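You operate a simulated robot arm through the tools that you are given. There is no shell and no other tool. Be economical: measure what you need, move in short steps, check, and stop when the job is done.

Carry out the task below with a simulated robot arm. There is one attempt and no reset: what you move stays moved.

Task
Close both glue pots, wipe up the drips and push the plate in.
Fine: use the scrub pad and put it back. What is to be rubbed or washed off counts as gone when no trace of it is left.

Only the result counts: the job must be done as asked and must still hold three seconds after the hand-in. Knocking over, shifting, dropping, spilling or breaking anything else fails it.

Robot
A 7-joint arm with a two-finger parallel gripper, fixed in place. Base frame: the origin is at the foot of the arm, x ahead of it, y to its left, z up; the work surface is at about z = 850. Units: mm, rad, N and s.
With the tool pointing down near the work surface it reaches from about 240 to 680 mm from the base axis. Its first joint turns from -1.152 to 1.152 rad. Payload 2.4 kg.
Tool frame: the origin (TCP) lies between the finger pads and is the grasp point; the fingertips stand 30 mm ahead of it; z points along the fingers, y is the line along which they close. Largest opening 94 mm; finger width 28, thickness 10; the body of the gripper, 50 by 96 mm, starts 55 mm behind the TCP.
Orientation is told as [roll, pitch, yaw] about the base's x, y, z axes, in that order, counted from this pose: with the fingers straight down and closing along the base's y, the tool's x points along the base's -x, its y along +y and its z along -z.

Tools
- The arm moves only by the tool step_arm. Its argument "plan" is a list of rows, each an object of numbers (a shift or turn left out is 0, a gripper value left out holds the last): "jaw": the opening, from 0 (shut) to 1 (fully open); "x", "y", "z": the shift along the base's x, y, z in units of 20 mm (1.0 is 20 mm); "wx", "wy", "wz": the turn, a rotation vector about the base's x, y, z in units of 5 degrees (1.0 is 5 degrees). In form: [{"jaw": .., "x": .., "y": .., "z": .., "wx": .., "wy": .., "wz": ..}, ...]. A call has 1 to 12 rows; each row shifts and turns the commanded pose from where the row before left it. A call with a number of a shift or a turn outside -1 to 1 is refused whole. A row lasts 0.2 s, in which the tool goes at most 50 mm and 0.15 rad; a call with a longer step from one row to the next is refused whole, and so is a gripper value outside its range. A pose out of reach is approached as far as the arm can. The call stops where the force on the tool passes 40 N (or 10 N more than at its start, if that is more) or the arm is blocked; 0.2 s more then pass. Each finger travels about 153 mm/s and halts on what it meets, pressing with about 44 N; the grip force reading is that of the motor and also rises with nothing between the fingers. The clock runs only during rows and for 0.2 s after the last one: add rows that do not move to give the fingers time. It gives the time, the measured TCP pose, the force on the tool (base axes), the opening and the grip force at its end, in the units of the frame above (readings bear some noise), with the torque about the TCP (base axes, N m) and any sound that the robot's microphone picked up.
- Cameras (640 x 400 px; columns grow to the right, rows downward): "scene" is fixed at [39, 474, 1443.9]; the picture's right is [-0.74, -0.67, 0.00], its down [-0.38, 0.42, -0.82] and it looks along [0.55, -0.61, -0.57] (base axes); focal length 332 px, centre (320, 200). "wrist" rides on the gripper at [76, 14, -102] in the tool frame; the picture's right is [-0.18, 0.98, 0.00], its down [-0.75, -0.14, -0.64] and it looks along [-0.63, -0.12, 0.77] (tool axes); focal length 243 px, centre (320, 200). There is no depth. A picture from a camera that has moved, and an enlarged one, comes with that camera's place and axes in the base frame and with its lens.
- capture(camera): a new picture of that camera. The clock stands still meanwhile.
- enlarge(camera, box): a new picture of the part [left, top, right, bottom] of that camera's present view, enlarged. The clock stands still meanwhile.
- sign_off(): hands the job in; it is judged then, once.

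Work in short steps. Places have to be worked out from the pictures, the camera data and where the tool is seen: move nearer, look again, correct. Check each grasp and each placing, and mend what went wrong. You have 120 turns and 64 pictures in all, those below and enlarged ones among them. Open the gripper and draw the arm clear of the work before you hand the job in, unless the task says otherwise; then end with one line.

The tools are called after ">>>" as a command line: name --argument value ..., lists and objects as JSON in quotes. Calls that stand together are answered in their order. step_arm: Moves the arm, as the interface text tells. Its arguments: {"type":"object","properties":{"plan":{"type":"array","items":{"type":"object","properties":{"jaw":{"type":"number"},"x":{"type":"number"},"y":{"type":"number"},"z":{"type":"number"},"wx":{"type":"number"},"wy":{"type":"number"},"wz":{"type":"number"}}}}},"required":["plan"]} The other tools are called the same way: capture (camera) takes a picture; enlarge (camera, box) takes an enlarged picture of a part of a camera's view; sign_off () hands the job in.

At the start:

```text
t: 0.0
position: [386.8, -62.9, 1191.1]
tool_rot: [0.001, 0.001, 0.001]
contact_force: [-0.6, 1.4, 0.1]
ft_torque: [0.0, 0.0, -0.02]
gripper_width: 93.8
finger_force: 0.0
```

scene: 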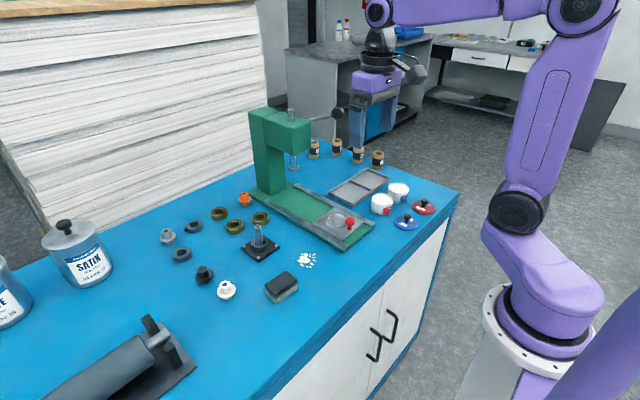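
wrist: 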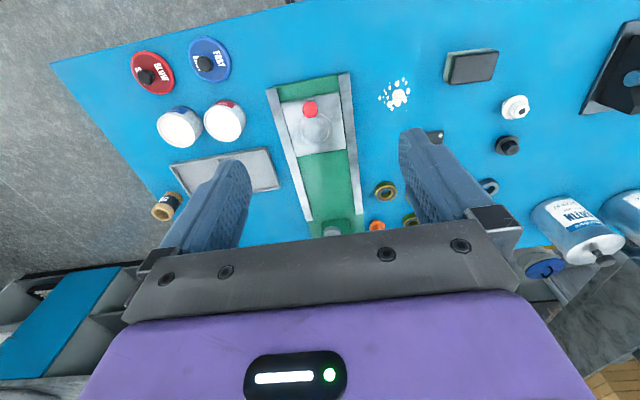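

I start by looking closer at the pots, lids, drips, pad and the press plate.

>>> enlarge --camera "scene" --box '[320, 150, 460, 250]'

>>> enlarge --camera "scene" --box '[220, 180, 380, 310]'

>>> enlarge --camera "wrist" --box '[100, 20, 420, 220]'

```text
4.00 times, centred on (390, 200) of scene
camera zoom: at [39.0, 474.0, 1443.9], right [-0.74, -0.67, 0.0], down [-0.38, 0.42, -0.82], along [0.55, -0.61, -0.57], focal length 1327 px, centre (40, 200)
```

zoom: 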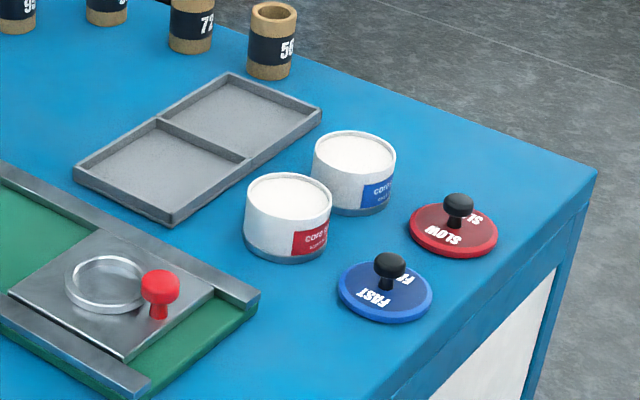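

```text
3.08 times, centred on (300, 245) of scene
camera zoom: at [39.0, 474.0, 1443.9], right [-0.74, -0.67, 0.0], down [-0.38, 0.42, -0.82], along [0.55, -0.61, -0.57], focal length 1021 px, centre (382, 62)
```

zoom: 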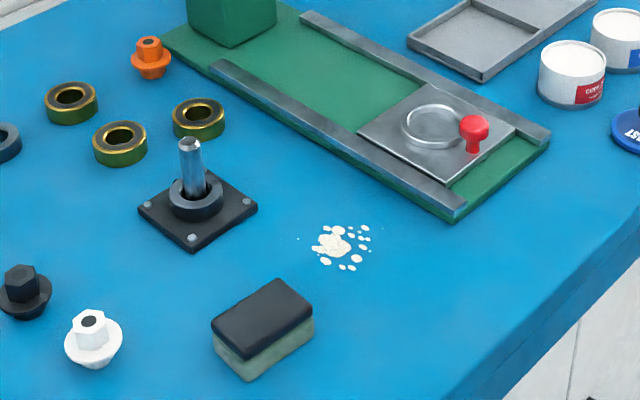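

```text
2.00 times, centred on (260, 120) of wrist
camera zoom: at [311.0, -48.3, 1291.7], right [0.18, 0.98, 0.0], down [0.75, -0.14, 0.64], along [0.63, -0.12, -0.77], focal length 485 px, centre (440, 360)
```

zoom: 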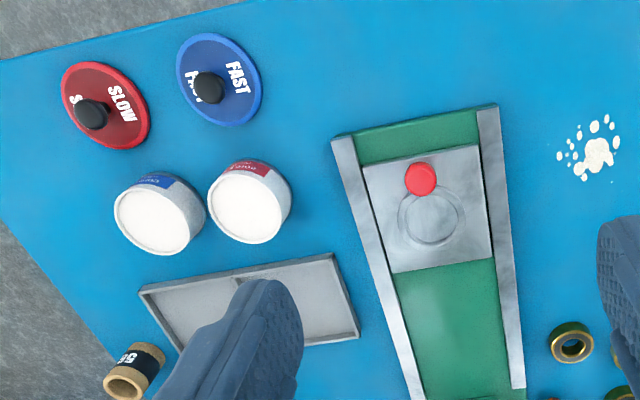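

Lids (blue FAST ≈ (355,-238), red SLOW ≈ (355,-337)) and pots (red label ≈ (441,-238), blue label ≈ (437,-320)). I read the labels to match lids to pots and inspect the plate and pad.

>>> enlarge --camera "scene" --box '[365, 175, 429, 215]'

>>> enlarge --camera "scene" --box '[300, 195, 380, 245]'

>>> enlarge --camera "scene" --box '[256, 245, 336, 305]'

>>> enlarge --camera "scene" --box '[230, 90, 390, 250]'

```text
10.00 times, centred on (397, 195) of scene
camera zoom: at [39.0, 474.0, 1443.9], right [-0.74, -0.67, 0.0], down [-0.38, 0.42, -0.82], along [0.55, -0.61, -0.57], focal length 3318 px, centre (-450, 250)
```

zoom: 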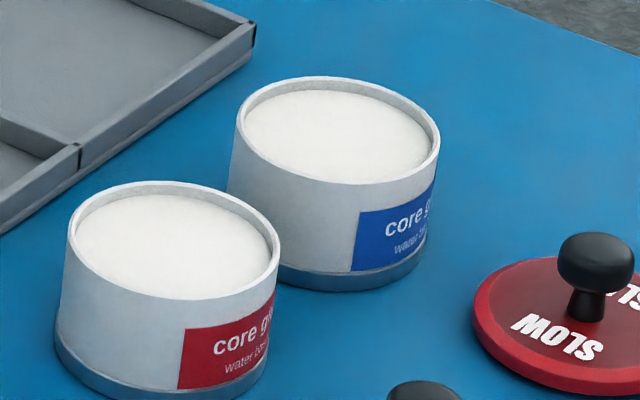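

```text
8.00 times, centred on (340, 220) of scene
camera zoom: at [39.0, 474.0, 1443.9], right [-0.74, -0.67, 0.0], down [-0.38, 0.42, -0.82], along [0.55, -0.61, -0.57], focal length 2654 px, centre (160, 40)
```

zoom: 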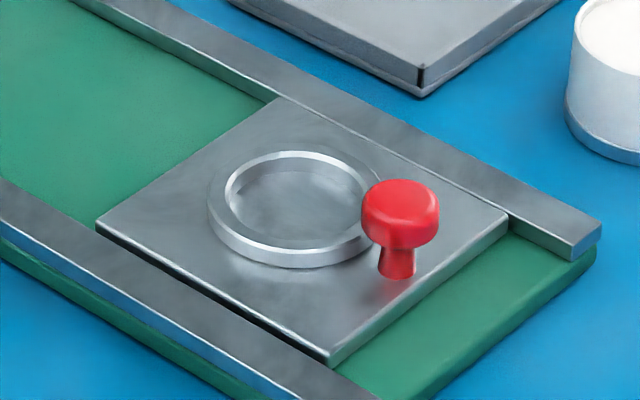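

```text
6.67 times, centred on (296, 275) of scene
camera zoom: at [39.0, 474.0, 1443.9], right [-0.74, -0.67, 0.0], down [-0.38, 0.42, -0.82], along [0.55, -0.61, -0.57], focal length 2212 px, centre (480, -300)
```

zoom: 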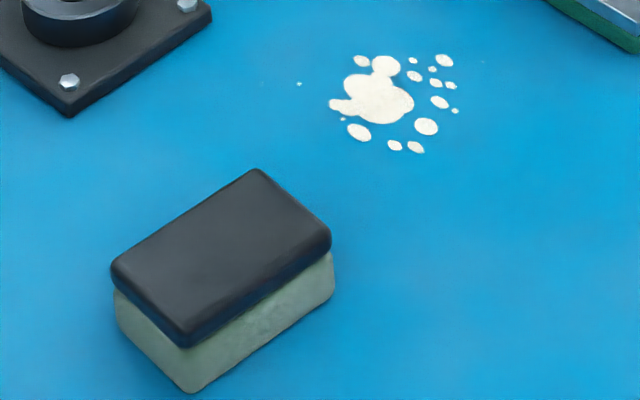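

```text
2.50 times, centred on (310, 170) of scene
camera zoom: at [39.0, 474.0, 1443.9], right [-0.74, -0.67, 0.0], down [-0.38, 0.42, -0.82], along [0.55, -0.61, -0.57], focal length 829 px, centre (345, 275)
```

zoom: 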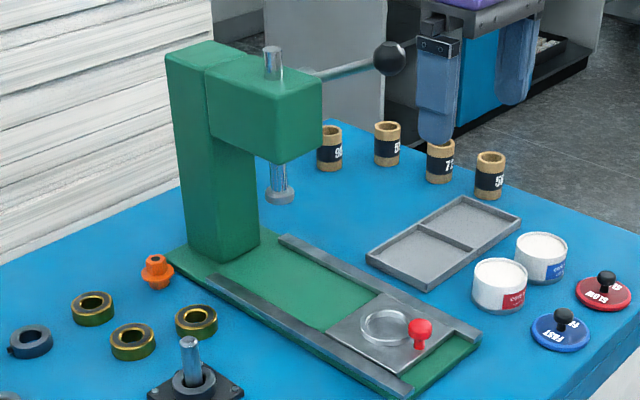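

Red lid belongs to the red-label pot, blue to the blue-label pot. I move over to about 110 mm above the blue lid for a closer look.

>>> step_arm --plan '[{"x": -0.17, "y": -0.9, "z": -0.95}, {"x": -0.17, "y": -0.9, "z": -0.95}, {"x": -0.17, "y": -0.9, "z": -0.95}, {"x": -0.17, "y": -0.9, "z": -0.95}, {"x": -0.17, "y": -0.9, "z": -0.95}, {"x": -0.17, "y": -0.9, "z": -0.95}, {"x": -0.17, "y": -0.9, "z": -0.95}, {"x": -0.17, "y": -0.9, "z": -0.95}, {"x": -0.17, "y": -0.8, "z": -0.95}, {"x": -0.11, "y": -0.75, "z": -0.95}, {}]'

>>> capture --camera "wrist"

```text
t: 2.4
position: [351.6, -240.0, 999.6]
tool_rot: [0.001, 0.001, 0.001]
contact_force: [0.8, 1.3, 0.2]
ft_torque: [0.02, 0.01, -0.02]
gripper_width: 94.0
finger_force: 0.0
```

```text
54 pictures are left
camera wrist: at [276.8, -224.6, 1101.7], right [0.18, 0.98, 0.0], down [0.75, -0.14, 0.64], along [0.63, -0.12, -0.77], focal length 243 px, centre (320, 200)
```

wrist: 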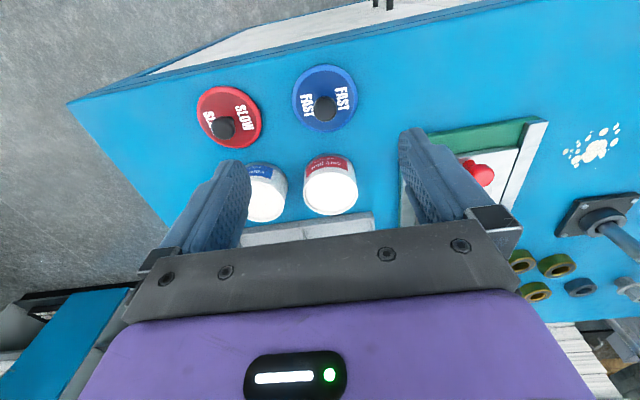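

The blue knob works out to (356,-235), red to (355,-335). I enlarge the pots and lids once to get centers and label wording.

>>> enlarge --camera "wrist" --box '[190, 60, 382, 220]'

```text
2.50 times, centred on (286, 140) of wrist
camera zoom: at [276.8, -224.6, 1101.7], right [0.18, 0.98, 0.0], down [0.75, -0.14, 0.64], along [0.63, -0.12, -0.77], focal length 606 px, centre (405, 350)
```

zoom: 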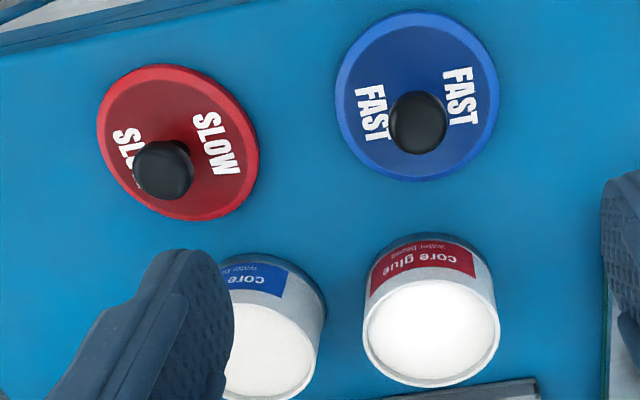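

Blue knob centre estimate (354,-235,~881). I narrow the jaws to ~50 mm and descend to TCP z≈935, then check.

>>> step_arm --plan '[{"jaw": 0.53, "x": 0.12, "y": 0.25}, {"z": -1}, {"z": -1}, {"z": -1}, {"z": -0.25}, {}]'

>>> enlarge --camera "wrist" --box '[190, 60, 430, 220]'

>>> enlarge --camera "scene" --box '[365, 170, 445, 230]'

```text
t: 3.8
position: [356.9, -232.3, 934.5]
tool_rot: [0.001, 0.0, 0.0]
contact_force: [0.1, -0.6, 0.3]
ft_torque: [0.01, 0.03, 0.01]
gripper_width: 50.0
finger_force: 0.0
```

```text
2.50 times, centred on (310, 140) of wrist
camera zoom: at [280.7, -218.3, 1036.8], right [0.18, 0.98, 0.0], down [0.75, -0.14, 0.64], along [0.63, -0.12, -0.77], focal length 606 px, centre (345, 350)
```

zoom: 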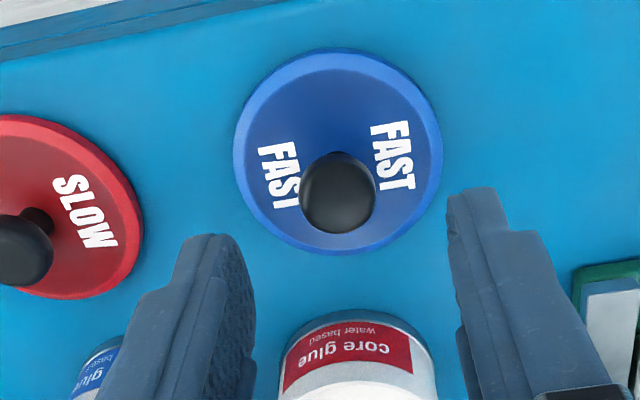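

```text
6.67 times, centred on (405, 200) of scene
camera zoom: at [39.0, 474.0, 1443.9], right [-0.74, -0.67, 0.0], down [-0.38, 0.42, -0.82], along [0.55, -0.61, -0.57], focal length 2212 px, centre (-247, 200)
```

zoom: 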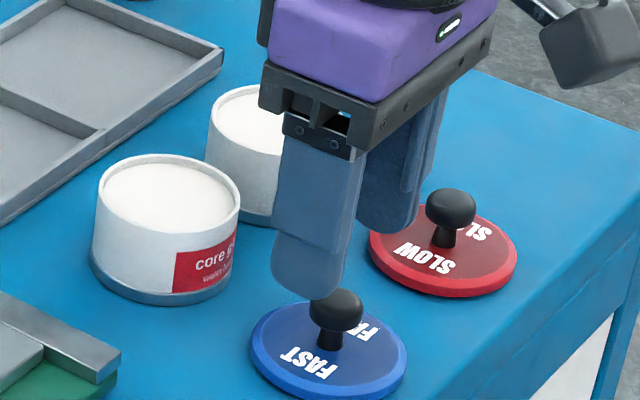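

The knob is at roughly (353,-234), i.e. 4 mm back and 2 mm right of the TCP. I correct, descend to z≈896 and close on it.

>>> step_arm --plan '[{"x": -0.18, "y": -0.08, "z": -0.9}, {"z": -0.98}, {}, {"jaw": 0}, {}, {}]'

>>> enlarge --camera "scene" --box '[365, 170, 445, 230]'

```text
t: 5.2
position: [353.3, -235.7, 897.5]
tool_rot: [0.001, 0.0, -0.001]
contact_force: [-0.3, 0.4, -0.9]
ft_torque: [0.02, 0.0, -0.01]
gripper_width: 18.2
finger_force: 44.3
```

```text
6.67 times, centred on (405, 200) of scene
camera zoom: at [39.0, 474.0, 1443.9], right [-0.74, -0.67, 0.0], down [-0.38, 0.42, -0.82], along [0.55, -0.61, -0.57], focal length 2212 px, centre (-247, 200)
```

zoom: 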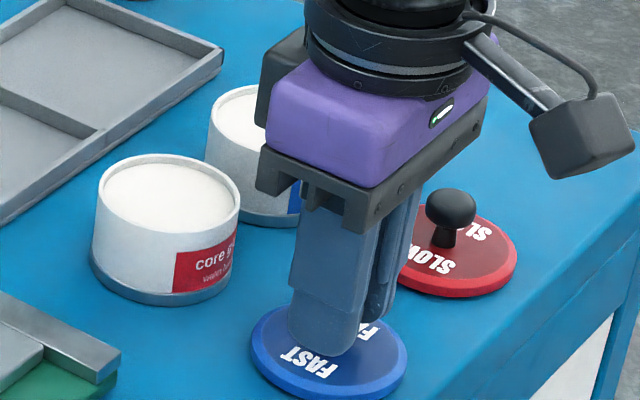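

The knob is gripped at 18 mm. I lift 70 mm and look.

>>> step_arm --plan '[{"z": 0.5}, {"z": 1}, {"z": 1}, {"z": 1}, {}]'

>>> capture --camera "wrist"

```text
t: 6.4
position: [352.7, -235.2, 966.3]
tool_rot: [0.0, -0.001, -0.001]
contact_force: [-0.8, 0.2, 0.1]
ft_torque: [0.05, -0.01, 0.04]
gripper_width: 18.4
finger_force: 43.8
```

```text
49 pictures are left
camera wrist: at [277.7, -220.2, 1068.5], right [0.18, 0.98, 0.0], down [0.75, -0.14, 0.64], along [0.63, -0.12, -0.77], focal length 243 px, centre (320, 200)
```

wrist: 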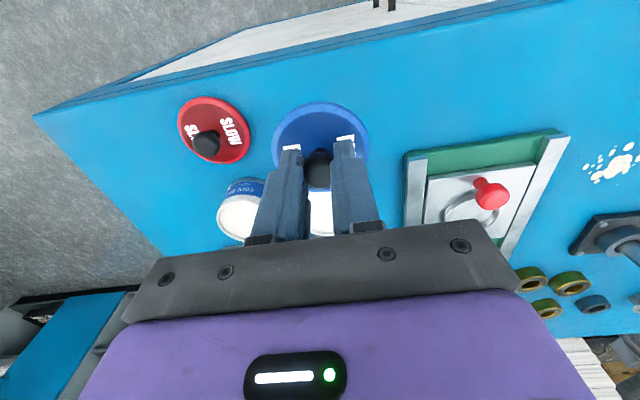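

I shift 25 mm left so the blue pot clears the fingers in the wrist view, to locate its rim.

>>> step_arm --plan '[{"y": 0.9}, {"y": 0.6}, {}]'

>>> enlarge --camera "wrist" --box '[150, 80, 390, 260]'

```text
t: 7.2
position: [351.2, -204.8, 968.1]
tool_rot: [0.0, -0.002, 0.001]
contact_force: [-0.4, -0.5, -0.7]
ft_torque: [-0.01, -0.02, 0.01]
gripper_width: 18.4
finger_force: 43.8
```

```text
2.22 times, centred on (270, 170) of wrist
camera zoom: at [277.1, -190.6, 1069.6], right [0.18, 0.98, 0.0], down [0.75, -0.14, 0.64], along [0.63, -0.12, -0.77], focal length 539 px, centre (431, 267)
```

zoom: 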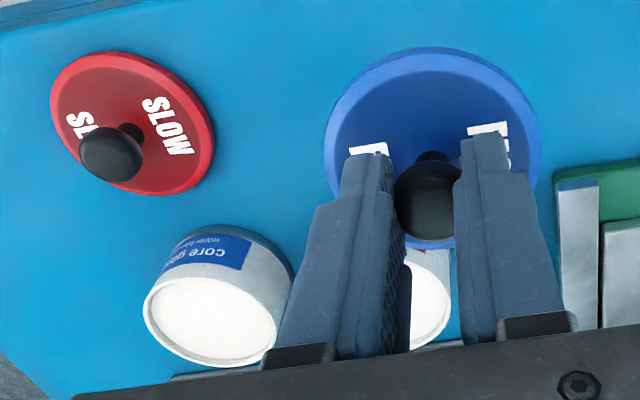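

Blue pot rim is at about (440,-326), top ~888. The lid bottom is ~30 mm clear, so I carry it over the pot and compare.

>>> step_arm --plan '[{"x": 0.63, "y": -0.87}, {"x": 0.63, "y": -0.87}, {"x": 0.63, "y": -0.87}, {"x": 0.63, "y": -0.87}, {"x": 0.63, "y": -0.87}, {"x": 0.63, "y": -0.87}, {"x": 0.63, "y": -0.87}, {}, {}]'

>>> enlarge --camera "scene" --box '[365, 155, 429, 215]'

>>> enlarge --camera "wrist" --box '[230, 80, 410, 220]'

```text
t: 9.2
position: [440.2, -324.3, 966.8]
tool_rot: [0.002, -0.001, 0.0]
contact_force: [1.2, 0.3, -0.3]
ft_torque: [0.01, -0.03, -0.02]
gripper_width: 18.3
finger_force: 43.6
```

```text
6.67 times, centred on (397, 185) of scene
camera zoom: at [39.0, 474.0, 1443.9], right [-0.74, -0.67, 0.0], down [-0.38, 0.42, -0.82], along [0.55, -0.61, -0.57], focal length 2212 px, centre (-193, 300)
```

zoom: 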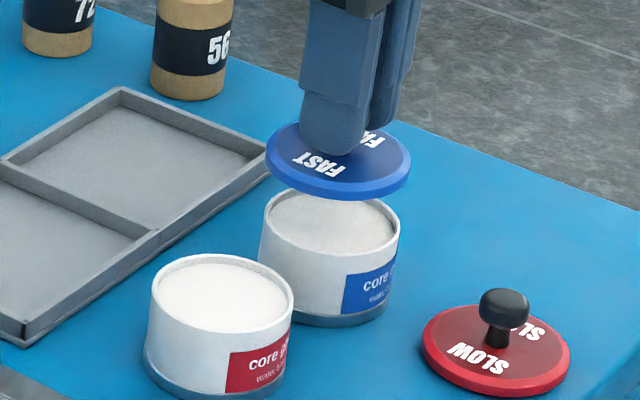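

```text
2.86 times, centred on (320, 150) of wrist
camera zoom: at [364.7, -311.4, 1068.5], right [0.18, 0.98, 0.0], down [0.75, -0.14, 0.64], along [0.63, -0.12, -0.77], focal length 693 px, centre (320, 343)
```

zoom: 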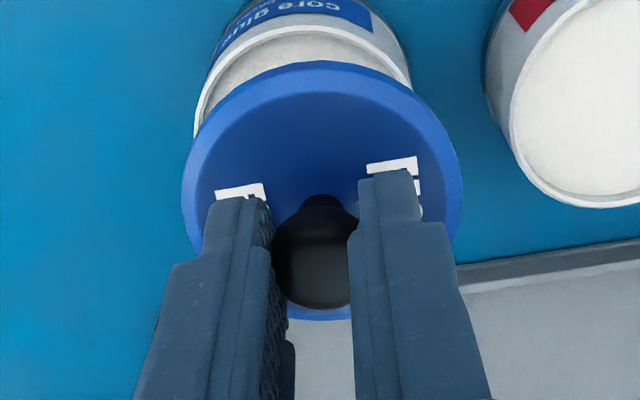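

Comparison suggests the pot is about 3–4 mm farther in x and 5 mm more to -y than the lid. I shift and lower by 22 mm, then re-check.

>>> step_arm --plan '[{"x": 0.15, "y": -0.25}, {"z": -0.6}, {"z": -0.5}, {}]'

>>> enlarge --camera "scene" --box '[375, 165, 423, 210]'

>>> enlarge --camera "wrist" --box '[230, 80, 410, 220]'

```text
t: 10.2
position: [443.7, -331.4, 945.4]
tool_rot: [0.0, -0.001, -0.001]
contact_force: [-0.1, -0.2, -0.7]
ft_torque: [0.01, 0.03, 0.04]
gripper_width: 18.4
finger_force: 44.1
```

```text
8.89 times, centred on (399, 188) of scene
camera zoom: at [39.0, 474.0, 1443.9], right [-0.74, -0.67, 0.0], down [-0.38, 0.42, -0.82], along [0.55, -0.61, -0.57], focal length 2949 px, centre (-382, 311)
```

zoom: 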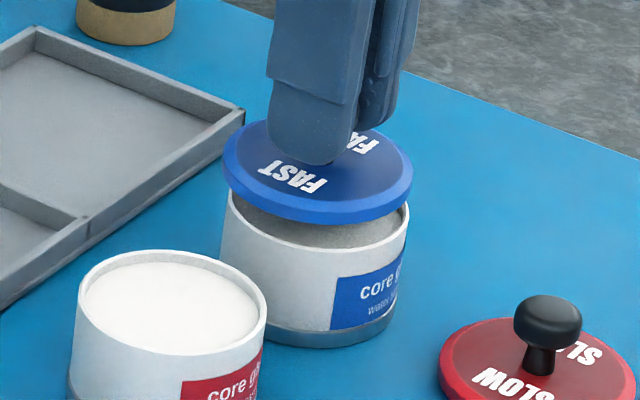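

```text
2.86 times, centred on (320, 150) of wrist
camera zoom: at [367.7, -316.3, 1046.7], right [0.18, 0.98, 0.0], down [0.75, -0.14, 0.64], along [0.63, -0.12, -0.77], focal length 693 px, centre (320, 343)
```

zoom: 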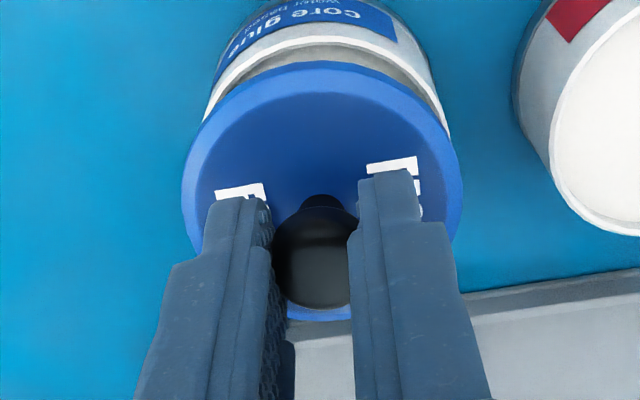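

Now the lid looks ~3 mm too far in x and ~1.5 mm too far in -y. I correct and lower in small steps, watching the force.

>>> step_arm --plan '[{"x": -0.15, "y": 0.08}, {"z": -0.2}, {}]'

>>> enlarge --camera "scene" --box '[375, 165, 423, 210]'

>>> enlarge --camera "wrist" --box '[250, 80, 390, 180]'

```text
t: 11.0
position: [440.5, -329.6, 942.3]
tool_rot: [0.0, -0.001, 0.0]
contact_force: [0.5, -1.3, -0.6]
ft_torque: [0.0, 0.0, -0.01]
gripper_width: 18.3
finger_force: 44.2
```

```text
8.89 times, centred on (399, 188) of scene
camera zoom: at [39.0, 474.0, 1443.9], right [-0.74, -0.67, 0.0], down [-0.38, 0.42, -0.82], along [0.55, -0.61, -0.57], focal length 2949 px, centre (-382, 311)
```

zoom: 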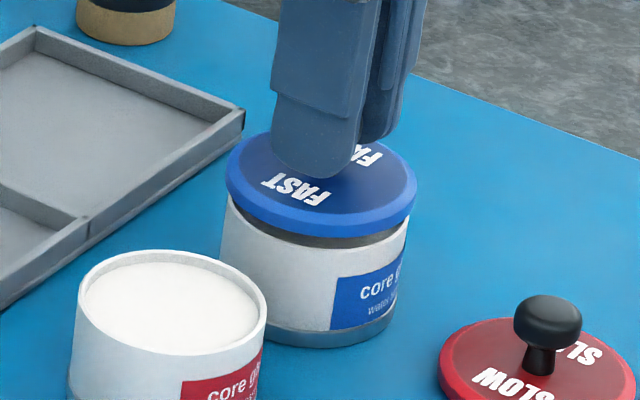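

```text
4.00 times, centred on (320, 130) of wrist
camera zoom: at [364.8, -314.8, 1043.4], right [0.18, 0.98, 0.0], down [0.75, -0.14, 0.64], along [0.63, -0.12, -0.77], focal length 970 px, centre (320, 480)
```

zoom: 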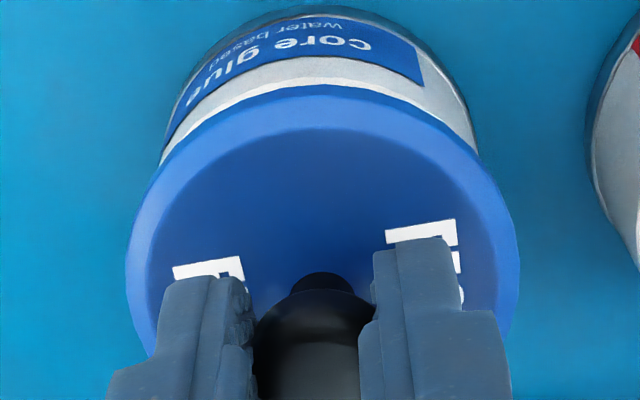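

Alignment looks within a millimetre or so. I lower in small steps until contact.

>>> step_arm --plan '[{"z": -0.1}, {"z": -0.1}, {"z": -0.1}, {}]'

>>> enlarge --camera "scene" --box '[375, 165, 423, 210]'

```text
t: 12.0
position: [441.0, -330.0, 935.4]
tool_rot: [0.001, -0.001, -0.001]
contact_force: [-1.0, 0.5, 0.4]
ft_torque: [0.0, 0.04, 0.01]
gripper_width: 18.2
finger_force: 43.9
```

```text
8.89 times, centred on (399, 188) of scene
camera zoom: at [39.0, 474.0, 1443.9], right [-0.74, -0.67, 0.0], down [-0.38, 0.42, -0.82], along [0.55, -0.61, -0.57], focal length 2949 px, centre (-382, 311)
```

zoom: 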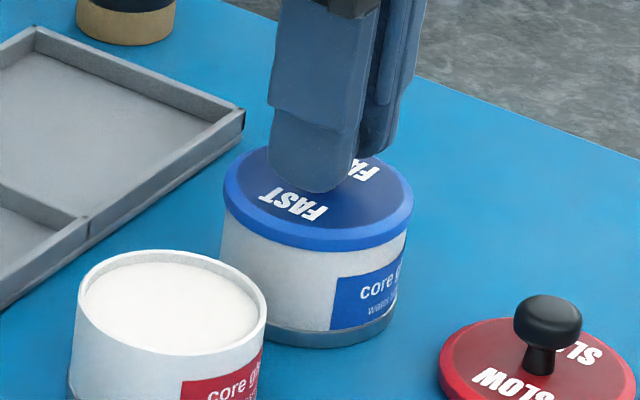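

No contact yet and still centred; I continue down 1 mm per row.

>>> step_arm --plan '[{"z": -0.06}, {"z": -0.06}, {"z": -0.06}, {}]'

```text
t: 12.8
position: [440.1, -329.5, 935.4]
tool_rot: [0.0, 0.0, 0.001]
contact_force: [-4.7, 2.8, 9.7]
ft_torque: [0.02, 0.05, 0.01]
gripper_width: 18.5
finger_force: 43.8
heard: snap
stopped in row 3: the force on the tool passed its limit at 44 N (the readings are from after the stop); the commanded pose is now the measured one
```

A snap — the lid has seated. I open to ~45 mm and rise, then check.

>>> step_arm --plan '[{"jaw": 0.48}, {}, {"z": 0.7}, {"z": 1}, {"z": 1}, {"z": 0.5}, {}]'

>>> enlarge --camera "scene" --box '[365, 165, 445, 225]'

```text
t: 14.4
position: [441.5, -329.6, 998.1]
tool_rot: [-0.002, 0.001, 0.001]
contact_force: [0.3, 0.3, 0.0]
ft_torque: [0.01, 0.0, 0.02]
gripper_width: 45.0
finger_force: 0.1
```

```text
6.67 times, centred on (405, 195) of scene
camera zoom: at [39.0, 474.0, 1443.9], right [-0.74, -0.67, 0.0], down [-0.38, 0.42, -0.82], along [0.55, -0.61, -0.57], focal length 2212 px, centre (-247, 233)
```

zoom: 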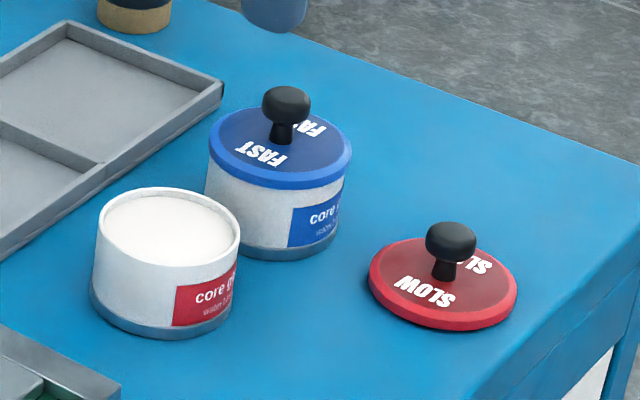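

The blue lid is on straight. Next the red lid: move to above (353,-333) and descend to z≈935.

>>> step_arm --plan '[{"x": -0.9}, {"x": -0.9, "y": -0.1}, {"x": -0.9, "y": -0.1}, {"x": -0.9}, {"x": -0.8}, {"z": -1}, {"z": -1}, {"z": -1}, {"z": -0.1}, {}]'

>>> enlarge --camera "wrist" --box '[200, 60, 440, 220]'

```text
t: 16.6
position: [353.9, -335.0, 936.4]
tool_rot: [-0.002, 0.001, 0.001]
contact_force: [0.3, 0.9, 0.4]
ft_torque: [0.01, -0.01, 0.03]
gripper_width: 45.1
finger_force: 0.1
```

```text
2.50 times, centred on (320, 140) of wrist
camera zoom: at [278.3, -319.2, 1037.7], right [0.18, 0.98, 0.0], down [0.75, -0.14, 0.64], along [0.63, -0.12, -0.77], focal length 606 px, centre (320, 350)
```

zoom: 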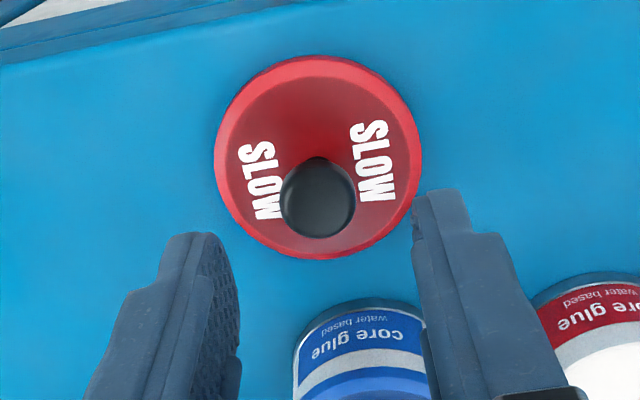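

Knob is centred between the fingers. Descend 39 mm, grip and lift.

>>> step_arm --plan '[{"x": -0.05, "z": -0.97}, {"z": -0.97}, {}, {"jaw": 0}, {}, {}]'

>>> step_arm --plan '[{"z": 0.5}, {"z": 1}, {"z": 1}, {"z": 1}, {}]'

```text
t: 18.0
position: [350.6, -334.4, 897.4]
tool_rot: [-0.001, 0.0, 0.0]
contact_force: [-0.1, 0.5, 0.6]
ft_torque: [0.02, -0.02, 0.0]
gripper_width: 18.5
finger_force: 44.2
```

```text
t: 19.2
position: [352.4, -335.1, 969.6]
tool_rot: [-0.003, 0.0, 0.002]
contact_force: [0.4, -0.7, -0.2]
ft_torque: [0.02, 0.02, -0.02]
gripper_width: 18.5
finger_force: 44.1
```

Lifted. I move left first, then forward to the red pot at about (444.5,-245), avoiding the blue knob.

>>> step_arm --plan '[{"y": 0.9}, {"y": 0.9}, {"y": 0.9}, {"y": 0.9}, {"y": 0.87}, {"x": 0.9}, {"x": 0.9}, {"x": 0.9}, {"x": 0.9}, {"x": 1}, {}]'

>>> step_arm --plan '[{"z": -0.6}, {"z": -0.55}, {}]'

>>> enlarge --camera "scene" --box '[357, 170, 405, 215]'

>>> enlarge --camera "wrist" --box '[250, 80, 390, 180]'

```text
t: 21.6
position: [443.1, -245.4, 967.8]
tool_rot: [-0.002, -0.001, 0.001]
contact_force: [-0.3, -0.2, -0.1]
ft_torque: [0.03, 0.01, -0.01]
gripper_width: 18.0
finger_force: 44.3
```

```text
t: 22.4
position: [443.8, -245.1, 945.4]
tool_rot: [-0.003, -0.002, 0.001]
contact_force: [-0.6, -0.7, -0.6]
ft_torque: [0.0, 0.0, -0.02]
gripper_width: 18.5
finger_force: 43.6
```

```text
8.89 times, centred on (381, 192) of scene
camera zoom: at [39.0, 474.0, 1443.9], right [-0.74, -0.67, 0.0], down [-0.38, 0.42, -0.82], along [0.55, -0.61, -0.57], focal length 2949 px, centre (-222, 267)
```

zoom: 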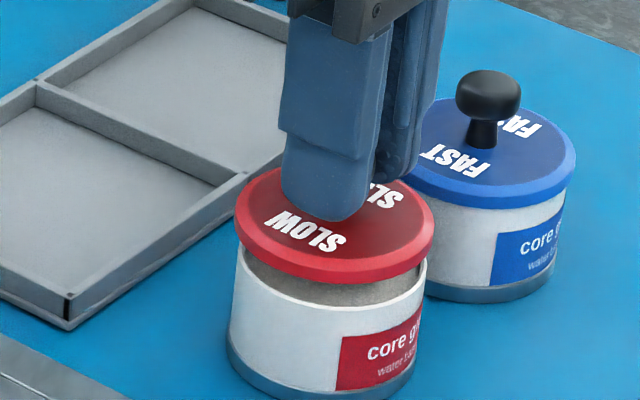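

```text
4.00 times, centred on (320, 130) of wrist
camera zoom: at [369.1, -231.0, 1047.1], right [0.18, 0.98, 0.0], down [0.75, -0.14, 0.64], along [0.63, -0.12, -0.77], focal length 970 px, centre (320, 480)
```

zoom: 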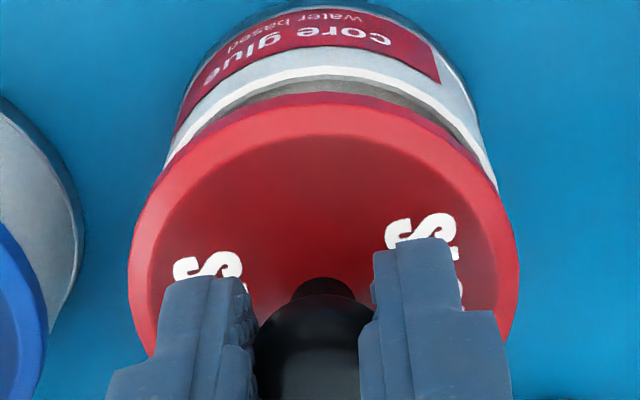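

Nearly centred; about 1.5 mm back in x and 1 mm in +y is needed. I correct, then lower in small steps until the snap.

>>> step_arm --plan '[{"x": -0.08, "y": 0.05}, {"z": -0.2}, {"z": -0.2}, {}]'

>>> enlarge --camera "scene" --box '[357, 170, 405, 215]'

```text
t: 23.4
position: [441.8, -244.6, 937.0]
tool_rot: [-0.001, -0.001, 0.001]
contact_force: [-0.8, 0.6, 8.5]
ft_torque: [0.24, -0.03, 0.01]
gripper_width: 18.4
finger_force: 44.0
```

```text
8.89 times, centred on (381, 192) of scene
camera zoom: at [38.9, 474.0, 1443.9], right [-0.74, -0.67, 0.0], down [-0.38, 0.42, -0.82], along [0.55, -0.61, -0.57], focal length 2949 px, centre (-222, 267)
```

zoom: 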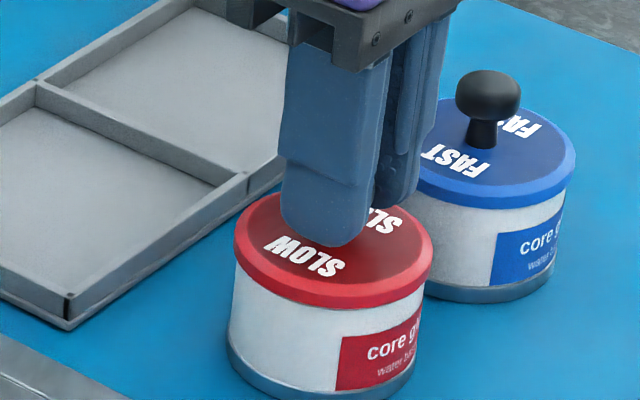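

Light contact, well centred. I press on down in 1 mm steps.

>>> step_arm --plan '[{"z": -0.05}, {"z": -0.05}, {}]'

```text
t: 24.2
position: [442.8, -245.0, 934.2]
tool_rot: [-0.003, -0.003, 0.0]
contact_force: [3.7, -3.3, 15.6]
ft_torque: [-0.2, -0.14, 0.0]
gripper_width: 18.8
finger_force: 43.4
heard: snap
```

Snapped. I release, rise and check both lids.

>>> step_arm --plan '[{"jaw": 0.45}, {}, {"z": 0.7}, {"z": 1}, {"z": 1}, {"z": 1}, {"z": 1}, {}]'

>>> enlarge --camera "scene" --box '[320, 160, 432, 230]'

```text
t: 26.0
position: [442.3, -243.8, 1029.8]
tool_rot: [-0.003, 0.0, 0.001]
contact_force: [-0.5, -0.5, -0.3]
ft_torque: [0.02, 0.01, 0.02]
gripper_width: 42.3
finger_force: 0.0
```

```text
5.71 times, centred on (376, 195) of scene
camera zoom: at [39.0, 474.0, 1443.9], right [-0.74, -0.67, 0.0], down [-0.38, 0.42, -0.82], along [0.55, -0.61, -0.57], focal length 1896 px, centre (0, 229)
```

zoom: 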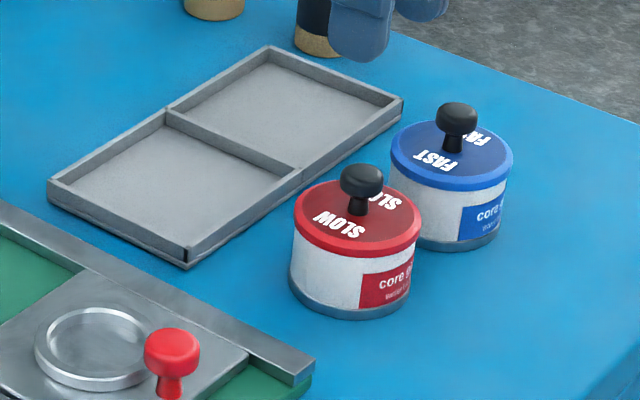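

Both lids are seated. Now travel left at height, to look at the drips (~(459,55)) and pad (~(428,164)).

>>> step_arm --plan '[{"y": 1}, {"y": 1}, {"y": 1, "z": 0.5}, {"y": 1, "z": 0.5}, {"y": 1}, {"y": 1}, {"y": 1}, {"y": 1}, {"y": 1}, {"y": 1}, {"y": 1}, {"y": 1}]'

>>> step_arm --plan '[{"y": 1, "x": -0.5}, {"y": 1, "x": -0.5}, {"y": 1, "x": -0.5}, {"y": 1, "x": -0.5}, {"y": 1}, {"jaw": 0.8, "y": 0.5}, {}]'

>>> capture --camera "wrist"

```text
t: 28.6
position: [442.4, -3.3, 1049.3]
tool_rot: [-0.001, 0.001, 0.0]
contact_force: [0.1, -0.4, -0.7]
ft_torque: [0.01, -0.02, 0.01]
gripper_width: 41.9
finger_force: 0.1
```

```text
t: 30.2
position: [400.6, 106.1, 1048.2]
tool_rot: [-0.003, -0.001, 0.0]
contact_force: [0.0, 0.2, -0.1]
ft_torque: [0.01, 0.02, -0.01]
gripper_width: 75.1
finger_force: 0.0
```

```text
34 pictures are left
camera wrist: at [325.6, 120.8, 1149.9], right [0.18, 0.98, 0.0], down [0.75, -0.14, 0.64], along [0.63, -0.12, -0.77], focal length 243 px, centre (320, 200)
```

wrist: 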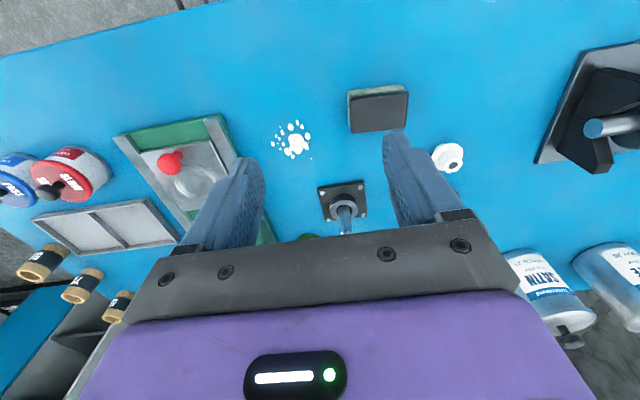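

I enlarge the pad and drip area to measure them.

>>> enlarge --camera "wrist" --box '[256, 60, 424, 165]'

```text
3.81 times, centred on (340, 112) of wrist
camera zoom: at [325.6, 120.8, 1149.9], right [0.18, 0.98, 0.0], down [0.75, -0.14, 0.64], along [0.63, -0.12, -0.77], focal length 924 px, centre (244, 533)
```

zoom: 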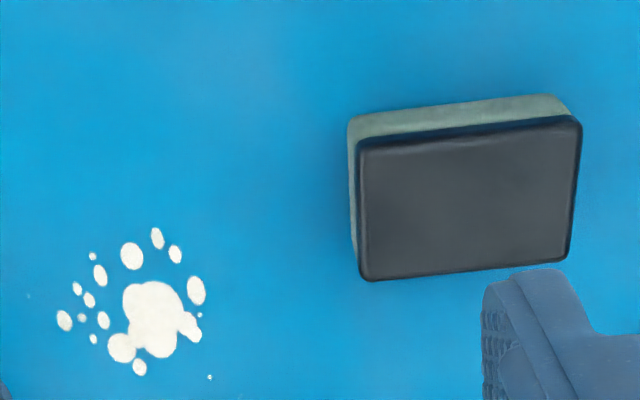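

Pad top: centre ≈ (435,166), 61×41 mm, long axis turned about -4.3° from y; top z≈882. Drips span x 438–497, y 18–78. I align over the pad with jaws wide and descend to z≈945 for a check.

>>> step_arm --plan '[{"jaw": 1, "x": 0.6, "y": 1, "wz": -0.86}, {"x": 0.6, "y": 1}, {"x": 0.5, "y": 0.97}, {"z": -1}, {"z": -1}, {"z": -1}, {"z": -1}, {"z": -1}, {}]'

>>> capture --camera "wrist"

```text
t: 32.2
position: [435.0, 165.4, 947.7]
tool_rot: [-0.002, -0.001, -0.074]
contact_force: [-0.2, 0.1, 0.3]
ft_torque: [-0.02, 0.02, 0.0]
gripper_width: 94.0
finger_force: 0.0
```

```text
32 pictures are left
camera wrist: at [361.5, 185.3, 1049.4], right [0.26, 0.97, 0.0], down [0.74, -0.2, 0.64], along [0.62, -0.17, -0.77], focal length 243 px, centre (320, 200)
```

wrist: 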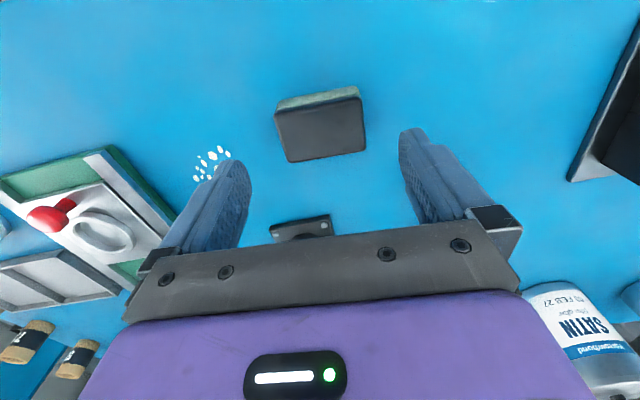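

The pad sits centred between the fingers and aligned. I descend to z≈893 and close.

>>> step_arm --plan '[{"y": 0.05, "z": -1}, {"z": -1}, {"z": -0.73}, {}, {"jaw": 0}, {}, {}]'

>>> enlarge --camera "scene" --box '[232, 220, 344, 310]'

```text
t: 33.8
position: [435.8, 166.4, 893.9]
tool_rot: [-0.003, -0.001, -0.077]
contact_force: [-0.1, 0.6, -0.5]
ft_torque: [-0.01, -0.07, 0.0]
gripper_width: 62.8
finger_force: 44.1
```

```text
4.44 times, centred on (288, 265) of scene
camera zoom: at [39.0, 474.0, 1443.9], right [-0.74, -0.67, 0.0], down [-0.38, 0.42, -0.82], along [0.55, -0.61, -0.57], focal length 1474 px, centre (462, -89)
```

zoom: 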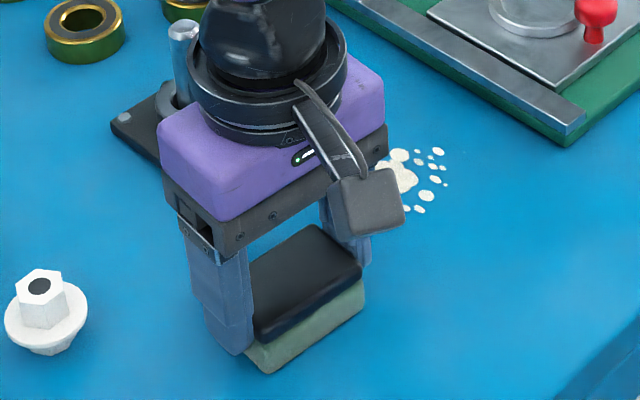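

Pad is gripped (62.8 mm). I lift 20 mm, carry it to above the near side of the drips, and lower slowly.

>>> step_arm --plan '[{"z": 1}, {"y": -1}, {"y": -1}, {"y": -1}, {"y": -1}, {"y": -1}, {"y": -0.9, "x": 0.3}, {"z": -0.6}, {"z": -0.3}, {}]'

>>> step_arm --plan '[{"z": -0.1}, {"z": -0.06}, {}]'

```text
t: 36.0
position: [442.0, 48.0, 896.0]
tool_rot: [-0.003, -0.004, -0.075]
contact_force: [-0.8, 0.4, -1.2]
ft_torque: [-0.02, -0.01, -0.01]
gripper_width: 62.6
finger_force: 44.0
```

```text
t: 36.8
position: [442.4, 48.2, 893.4]
tool_rot: [0.0, -0.002, -0.077]
contact_force: [-4.9, -0.4, 28.2]
ft_torque: [0.1, 0.31, 0.01]
gripper_width: 63.0
finger_force: 43.6
```

Contact at 28 N. I ease off slightly and sweep forward and back in x.

>>> step_arm --plan '[{"z": 0.02}, {"x": 0.5}, {"x": 0.5}, {"x": 0.5}, {"x": 0.5}, {"x": 0.3}, {"x": -0.5}, {"x": -0.5}, {"x": -0.5}, {"x": -0.5}, {"x": -0.3}, {}]'

```text
t: 37.3
position: [442.4, 48.7, 894.4]
tool_rot: [0.0, 0.007, -0.076]
contact_force: [-6.0, -0.4, 16.0]
ft_torque: [0.13, -0.09, -0.04]
gripper_width: 62.8
finger_force: 43.8
stopped in row 2: the force on the tool passed its limit at 50 N (the readings are from after the stop); the commanded pose is now the measured one
```

The force peaked with friction; I lift 0.6 mm and sweep with smaller steps.

>>> step_arm --plan '[{"z": 0.03}, {"x": 0.25}, {"x": 0.25}, {"x": 0.25}, {"x": 0.25}, {}]'

```text
t: 38.7
position: [463.7, 48.3, 895.0]
tool_rot: [-0.002, 0.006, -0.075]
contact_force: [-0.9, 1.3, 0.3]
ft_torque: [0.03, -0.02, -0.01]
gripper_width: 62.7
finger_force: 43.7
```

Now it's just off the surface; lower in fine steps while moving.

>>> step_arm --plan '[{"z": -0.03}, {}]'

```text
t: 39.3
position: [462.8, 48.1, 894.1]
tool_rot: [-0.002, 0.003, -0.074]
contact_force: [-1.1, 0.5, 6.9]
ft_torque: [0.14, -0.14, 0.0]
gripper_width: 62.9
finger_force: 43.9
```

>>> step_arm --plan '[{"x": 0.25}, {"x": 0.25}, {"x": 0.25}, {"x": 0.25}, {"x": 0.1}, {"x": -0.25}, {"x": -0.25}, {"x": -0.25}, {"x": -0.25}, {}]'

>>> enlarge --camera "scene" --box '[264, 225, 360, 285]'

```text
t: 41.5
position: [467.6, 48.5, 894.2]
tool_rot: [-0.002, 0.003, -0.077]
contact_force: [6.9, -1.8, 11.8]
ft_torque: [0.01, -0.38, -0.05]
gripper_width: 62.6
finger_force: 44.1
```

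```text
6.67 times, centred on (312, 255) of scene
camera zoom: at [39.0, 473.9, 1443.9], right [-0.74, -0.67, 0.0], down [-0.38, 0.42, -0.82], along [0.55, -0.61, -0.57], focal length 2212 px, centre (373, -167)
```

zoom: 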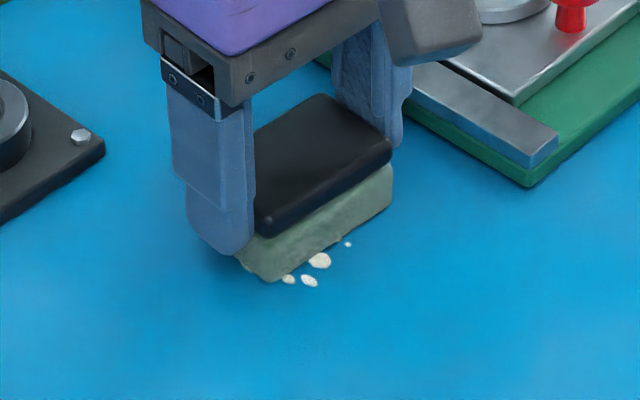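

The wiping works at ~12 N. The near drips remain; sweep further back in x to ~437, then forward again.

>>> step_arm --plan '[{"x": -0.25}, {"x": -0.25}, {"x": -0.25}, {"x": -0.25}, {"x": -0.25}, {"x": -0.25}, {"x": 0.25}, {"x": 0.25}, {"x": 0.25}, {"x": 0.25}, {"x": 0.25}, {"x": 0.25}]'

>>> step_arm --plan '[{"x": 0.25}, {"x": 0.25}, {"x": 0.25}, {"x": 0.25}, {"y": 0.25}, {"y": 0.25}, {"x": -0.25}, {"x": -0.25}, {"x": -0.25}, {"x": -0.25}, {"x": -0.25}, {"x": -0.25}]'

```text
t: 43.2
position: [437.7, 48.7, 894.9]
tool_rot: [-0.004, 0.02, -0.073]
contact_force: [-5.3, 0.4, 15.9]
ft_torque: [0.22, -0.09, 0.05]
gripper_width: 62.9
finger_force: 43.4
stopped in row 8: the force on the tool passed its limit at 47 N (the readings are from after the stop); the commanded pose is now the measured one
```

```text
t: 45.8
position: [427.4, 58.8, 893.7]
tool_rot: [-0.006, 0.018, -0.075]
contact_force: [9.5, 0.0, 17.7]
ft_torque: [0.11, -0.73, -0.04]
gripper_width: 62.8
finger_force: 43.9
```

I lift the pad, re-level the small pitch error, and look at what remains.

>>> step_arm --plan '[{"z": 1, "wy": -0.2}, {"z": 1, "x": -1}, {"y": 1, "x": -0.5}, {"y": 1}, {"y": 1}, {}]'

>>> enlarge --camera "scene" --box '[264, 225, 360, 285]'

```text
t: 47.2
position: [398.7, 117.7, 933.3]
tool_rot: [-0.004, 0.0, -0.074]
contact_force: [0.0, -1.2, 0.5]
ft_torque: [0.01, 0.01, 0.01]
gripper_width: 62.7
finger_force: 43.8
```

```text
6.67 times, centred on (312, 255) of scene
camera zoom: at [39.0, 474.0, 1443.9], right [-0.74, -0.67, 0.0], down [-0.38, 0.42, -0.82], along [0.55, -0.61, -0.57], focal length 2212 px, centre (373, -167)
```

zoom: 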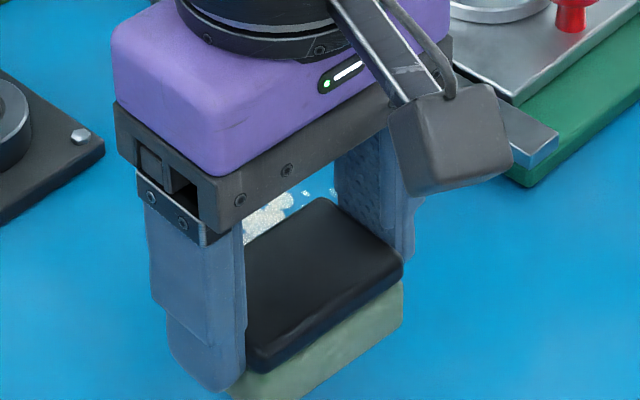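

The hand hides the spot from the scene camera; I use the wrist camera.

>>> enlarge --camera "wrist" --box '[130, 90, 290, 240]'

```text
2.67 times, centred on (210, 165) of wrist
camera zoom: at [325.0, 139.2, 1034.8], right [0.26, 0.97, 0.0], down [0.74, -0.19, 0.64], along [0.62, -0.17, -0.77], focal length 647 px, centre (613, 293)
```

zoom: 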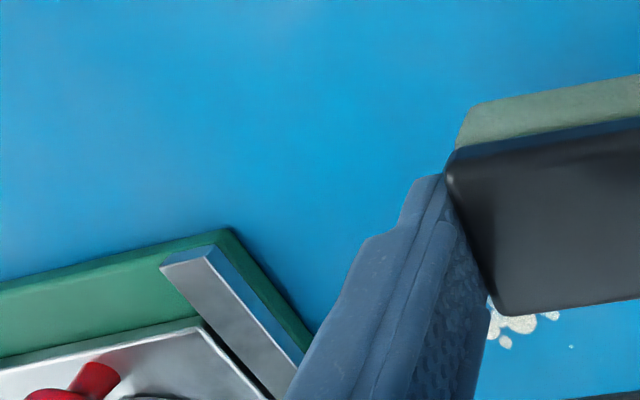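

Still occluded; I move 60 mm further left so the spot is clear, and look from the scene camera.

>>> step_arm --plan '[{"y": 1}, {"y": 1}, {"y": 1}, {"y": 0.8}, {}]'

>>> enlarge --camera "scene" --box '[264, 225, 360, 285]'

```text
t: 48.4
position: [398.2, 195.7, 932.7]
tool_rot: [-0.003, 0.002, -0.072]
contact_force: [-0.3, -0.8, -1.3]
ft_torque: [0.0, -0.02, 0.01]
gripper_width: 62.8
finger_force: 44.1
```

```text
6.67 times, centred on (312, 255) of scene
camera zoom: at [39.0, 474.0, 1443.9], right [-0.74, -0.67, 0.0], down [-0.38, 0.42, -0.82], along [0.55, -0.61, -0.57], focal length 2212 px, centre (373, -167)
```

zoom: 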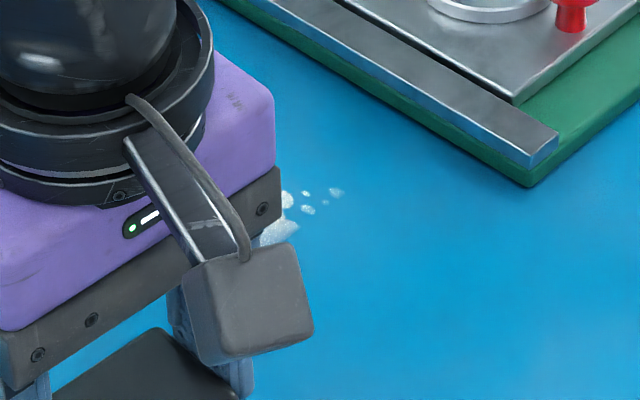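

Near drips are gone, the main blob is fading. I go back to the far side (x≈486) and make more passes with light pressure.

>>> step_arm --plan '[{"y": -1, "x": 0.5}, {"y": -1, "x": 0.5}, {"y": -1, "x": 0.5}, {"y": -1, "x": 0.6}, {"y": -1, "x": 0.6}, {"y": -1, "x": 0.6}, {"y": -1, "x": 0.6}, {"y": -0.4, "x": 0.5}, {"z": -1}, {"z": -0.8}, {}]'

>>> step_arm --plan '[{"z": -0.1}, {}]'

```text
t: 50.8
position: [484.6, 48.2, 899.4]
tool_rot: [-0.004, 0.002, -0.072]
contact_force: [-0.2, -0.8, 0.0]
ft_torque: [0.0, 0.01, -0.02]
gripper_width: 63.1
finger_force: 43.7
```

```text
t: 51.4
position: [485.0, 47.3, 895.4]
tool_rot: [-0.003, 0.002, -0.075]
contact_force: [-0.8, -0.4, -0.5]
ft_torque: [-0.01, 0.0, -0.03]
gripper_width: 62.6
finger_force: 44.1
```

>>> step_arm --plan '[{"z": -0.05}, {"z": -0.03}, {}]'

```text
t: 52.2
position: [485.7, 46.4, 894.4]
tool_rot: [-0.004, 0.002, -0.074]
contact_force: [0.8, 0.5, -0.6]
ft_torque: [0.0, 0.01, 0.02]
gripper_width: 62.9
finger_force: 43.6
```

>>> step_arm --plan '[{"z": -0.04}, {}]'

```text
t: 52.8
position: [485.3, 46.5, 893.5]
tool_rot: [-0.004, 0.0, -0.074]
contact_force: [0.6, -0.1, 5.3]
ft_torque: [0.19, 0.15, 0.0]
gripper_width: 63.0
finger_force: 43.6
```

5 N contact; press 0.3 mm more and drag toward the robot.

>>> step_arm --plan '[{"z": -0.015}, {"x": -0.25}, {"x": -0.25}, {"x": -0.25}, {"x": -0.25}, {"x": -0.25}, {"x": -0.25}, {"x": -0.25}, {"x": -0.25}, {}]'

>>> step_arm --plan '[{"z": 0.01}, {"x": 0.2}, {"x": 0.2}, {"x": 0.2}, {"x": 0.2}, {"x": 0.2}, {"x": 0.2}, {"x": 0.2}, {"x": 0.2}, {"x": 0.2}, {"x": 0.2}, {}]'

```text
t: 55.0
position: [447.6, 45.0, 892.3]
tool_rot: [-0.002, -0.006, -0.073]
contact_force: [13.0, 0.3, 29.2]
ft_torque: [0.15, -0.01, -0.03]
gripper_width: 62.8
finger_force: 43.6
```

```text
t: 55.7
position: [447.0, 45.9, 892.1]
tool_rot: [-0.005, 0.013, -0.075]
contact_force: [-4.9, -0.5, 13.4]
ft_torque: [0.22, -0.11, 0.05]
gripper_width: 62.9
finger_force: 43.8
stopped in row 3: the force on the tool passed its limit at 45 N (the readings are from after the stop); the commanded pose is now the measured one
```

Forward strokes tend to jam, so I use lifted returns and pull strokes only, re-levelling pitch.

>>> step_arm --plan '[{"z": 0.5, "wy": -0.15}, {"x": 1}, {"x": 1, "y": 0.3}, {"z": -0.3}, {"z": -0.1}, {}]'

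```text
t: 57.1
position: [487.7, 52.1, 894.8]
tool_rot: [-0.005, -0.002, -0.074]
contact_force: [0.5, -0.5, -1.1]
ft_torque: [-0.01, 0.01, -0.03]
gripper_width: 62.8
finger_force: 44.2
```

>>> step_arm --plan '[{"z": -0.05}, {"z": -0.03}, {"x": -0.25}, {"x": -0.25}, {"x": -0.25}, {"x": -0.25}, {"x": -0.25}, {"x": -0.25}, {"x": -0.25}, {"x": -0.25}, {"x": -0.25}, {}]'

```text
t: 59.7
position: [443.4, 52.4, 894.0]
tool_rot: [-0.002, -0.004, -0.073]
contact_force: [2.8, 0.0, 3.9]
ft_torque: [0.19, 0.0, -0.09]
gripper_width: 62.8
finger_force: 44.2
```

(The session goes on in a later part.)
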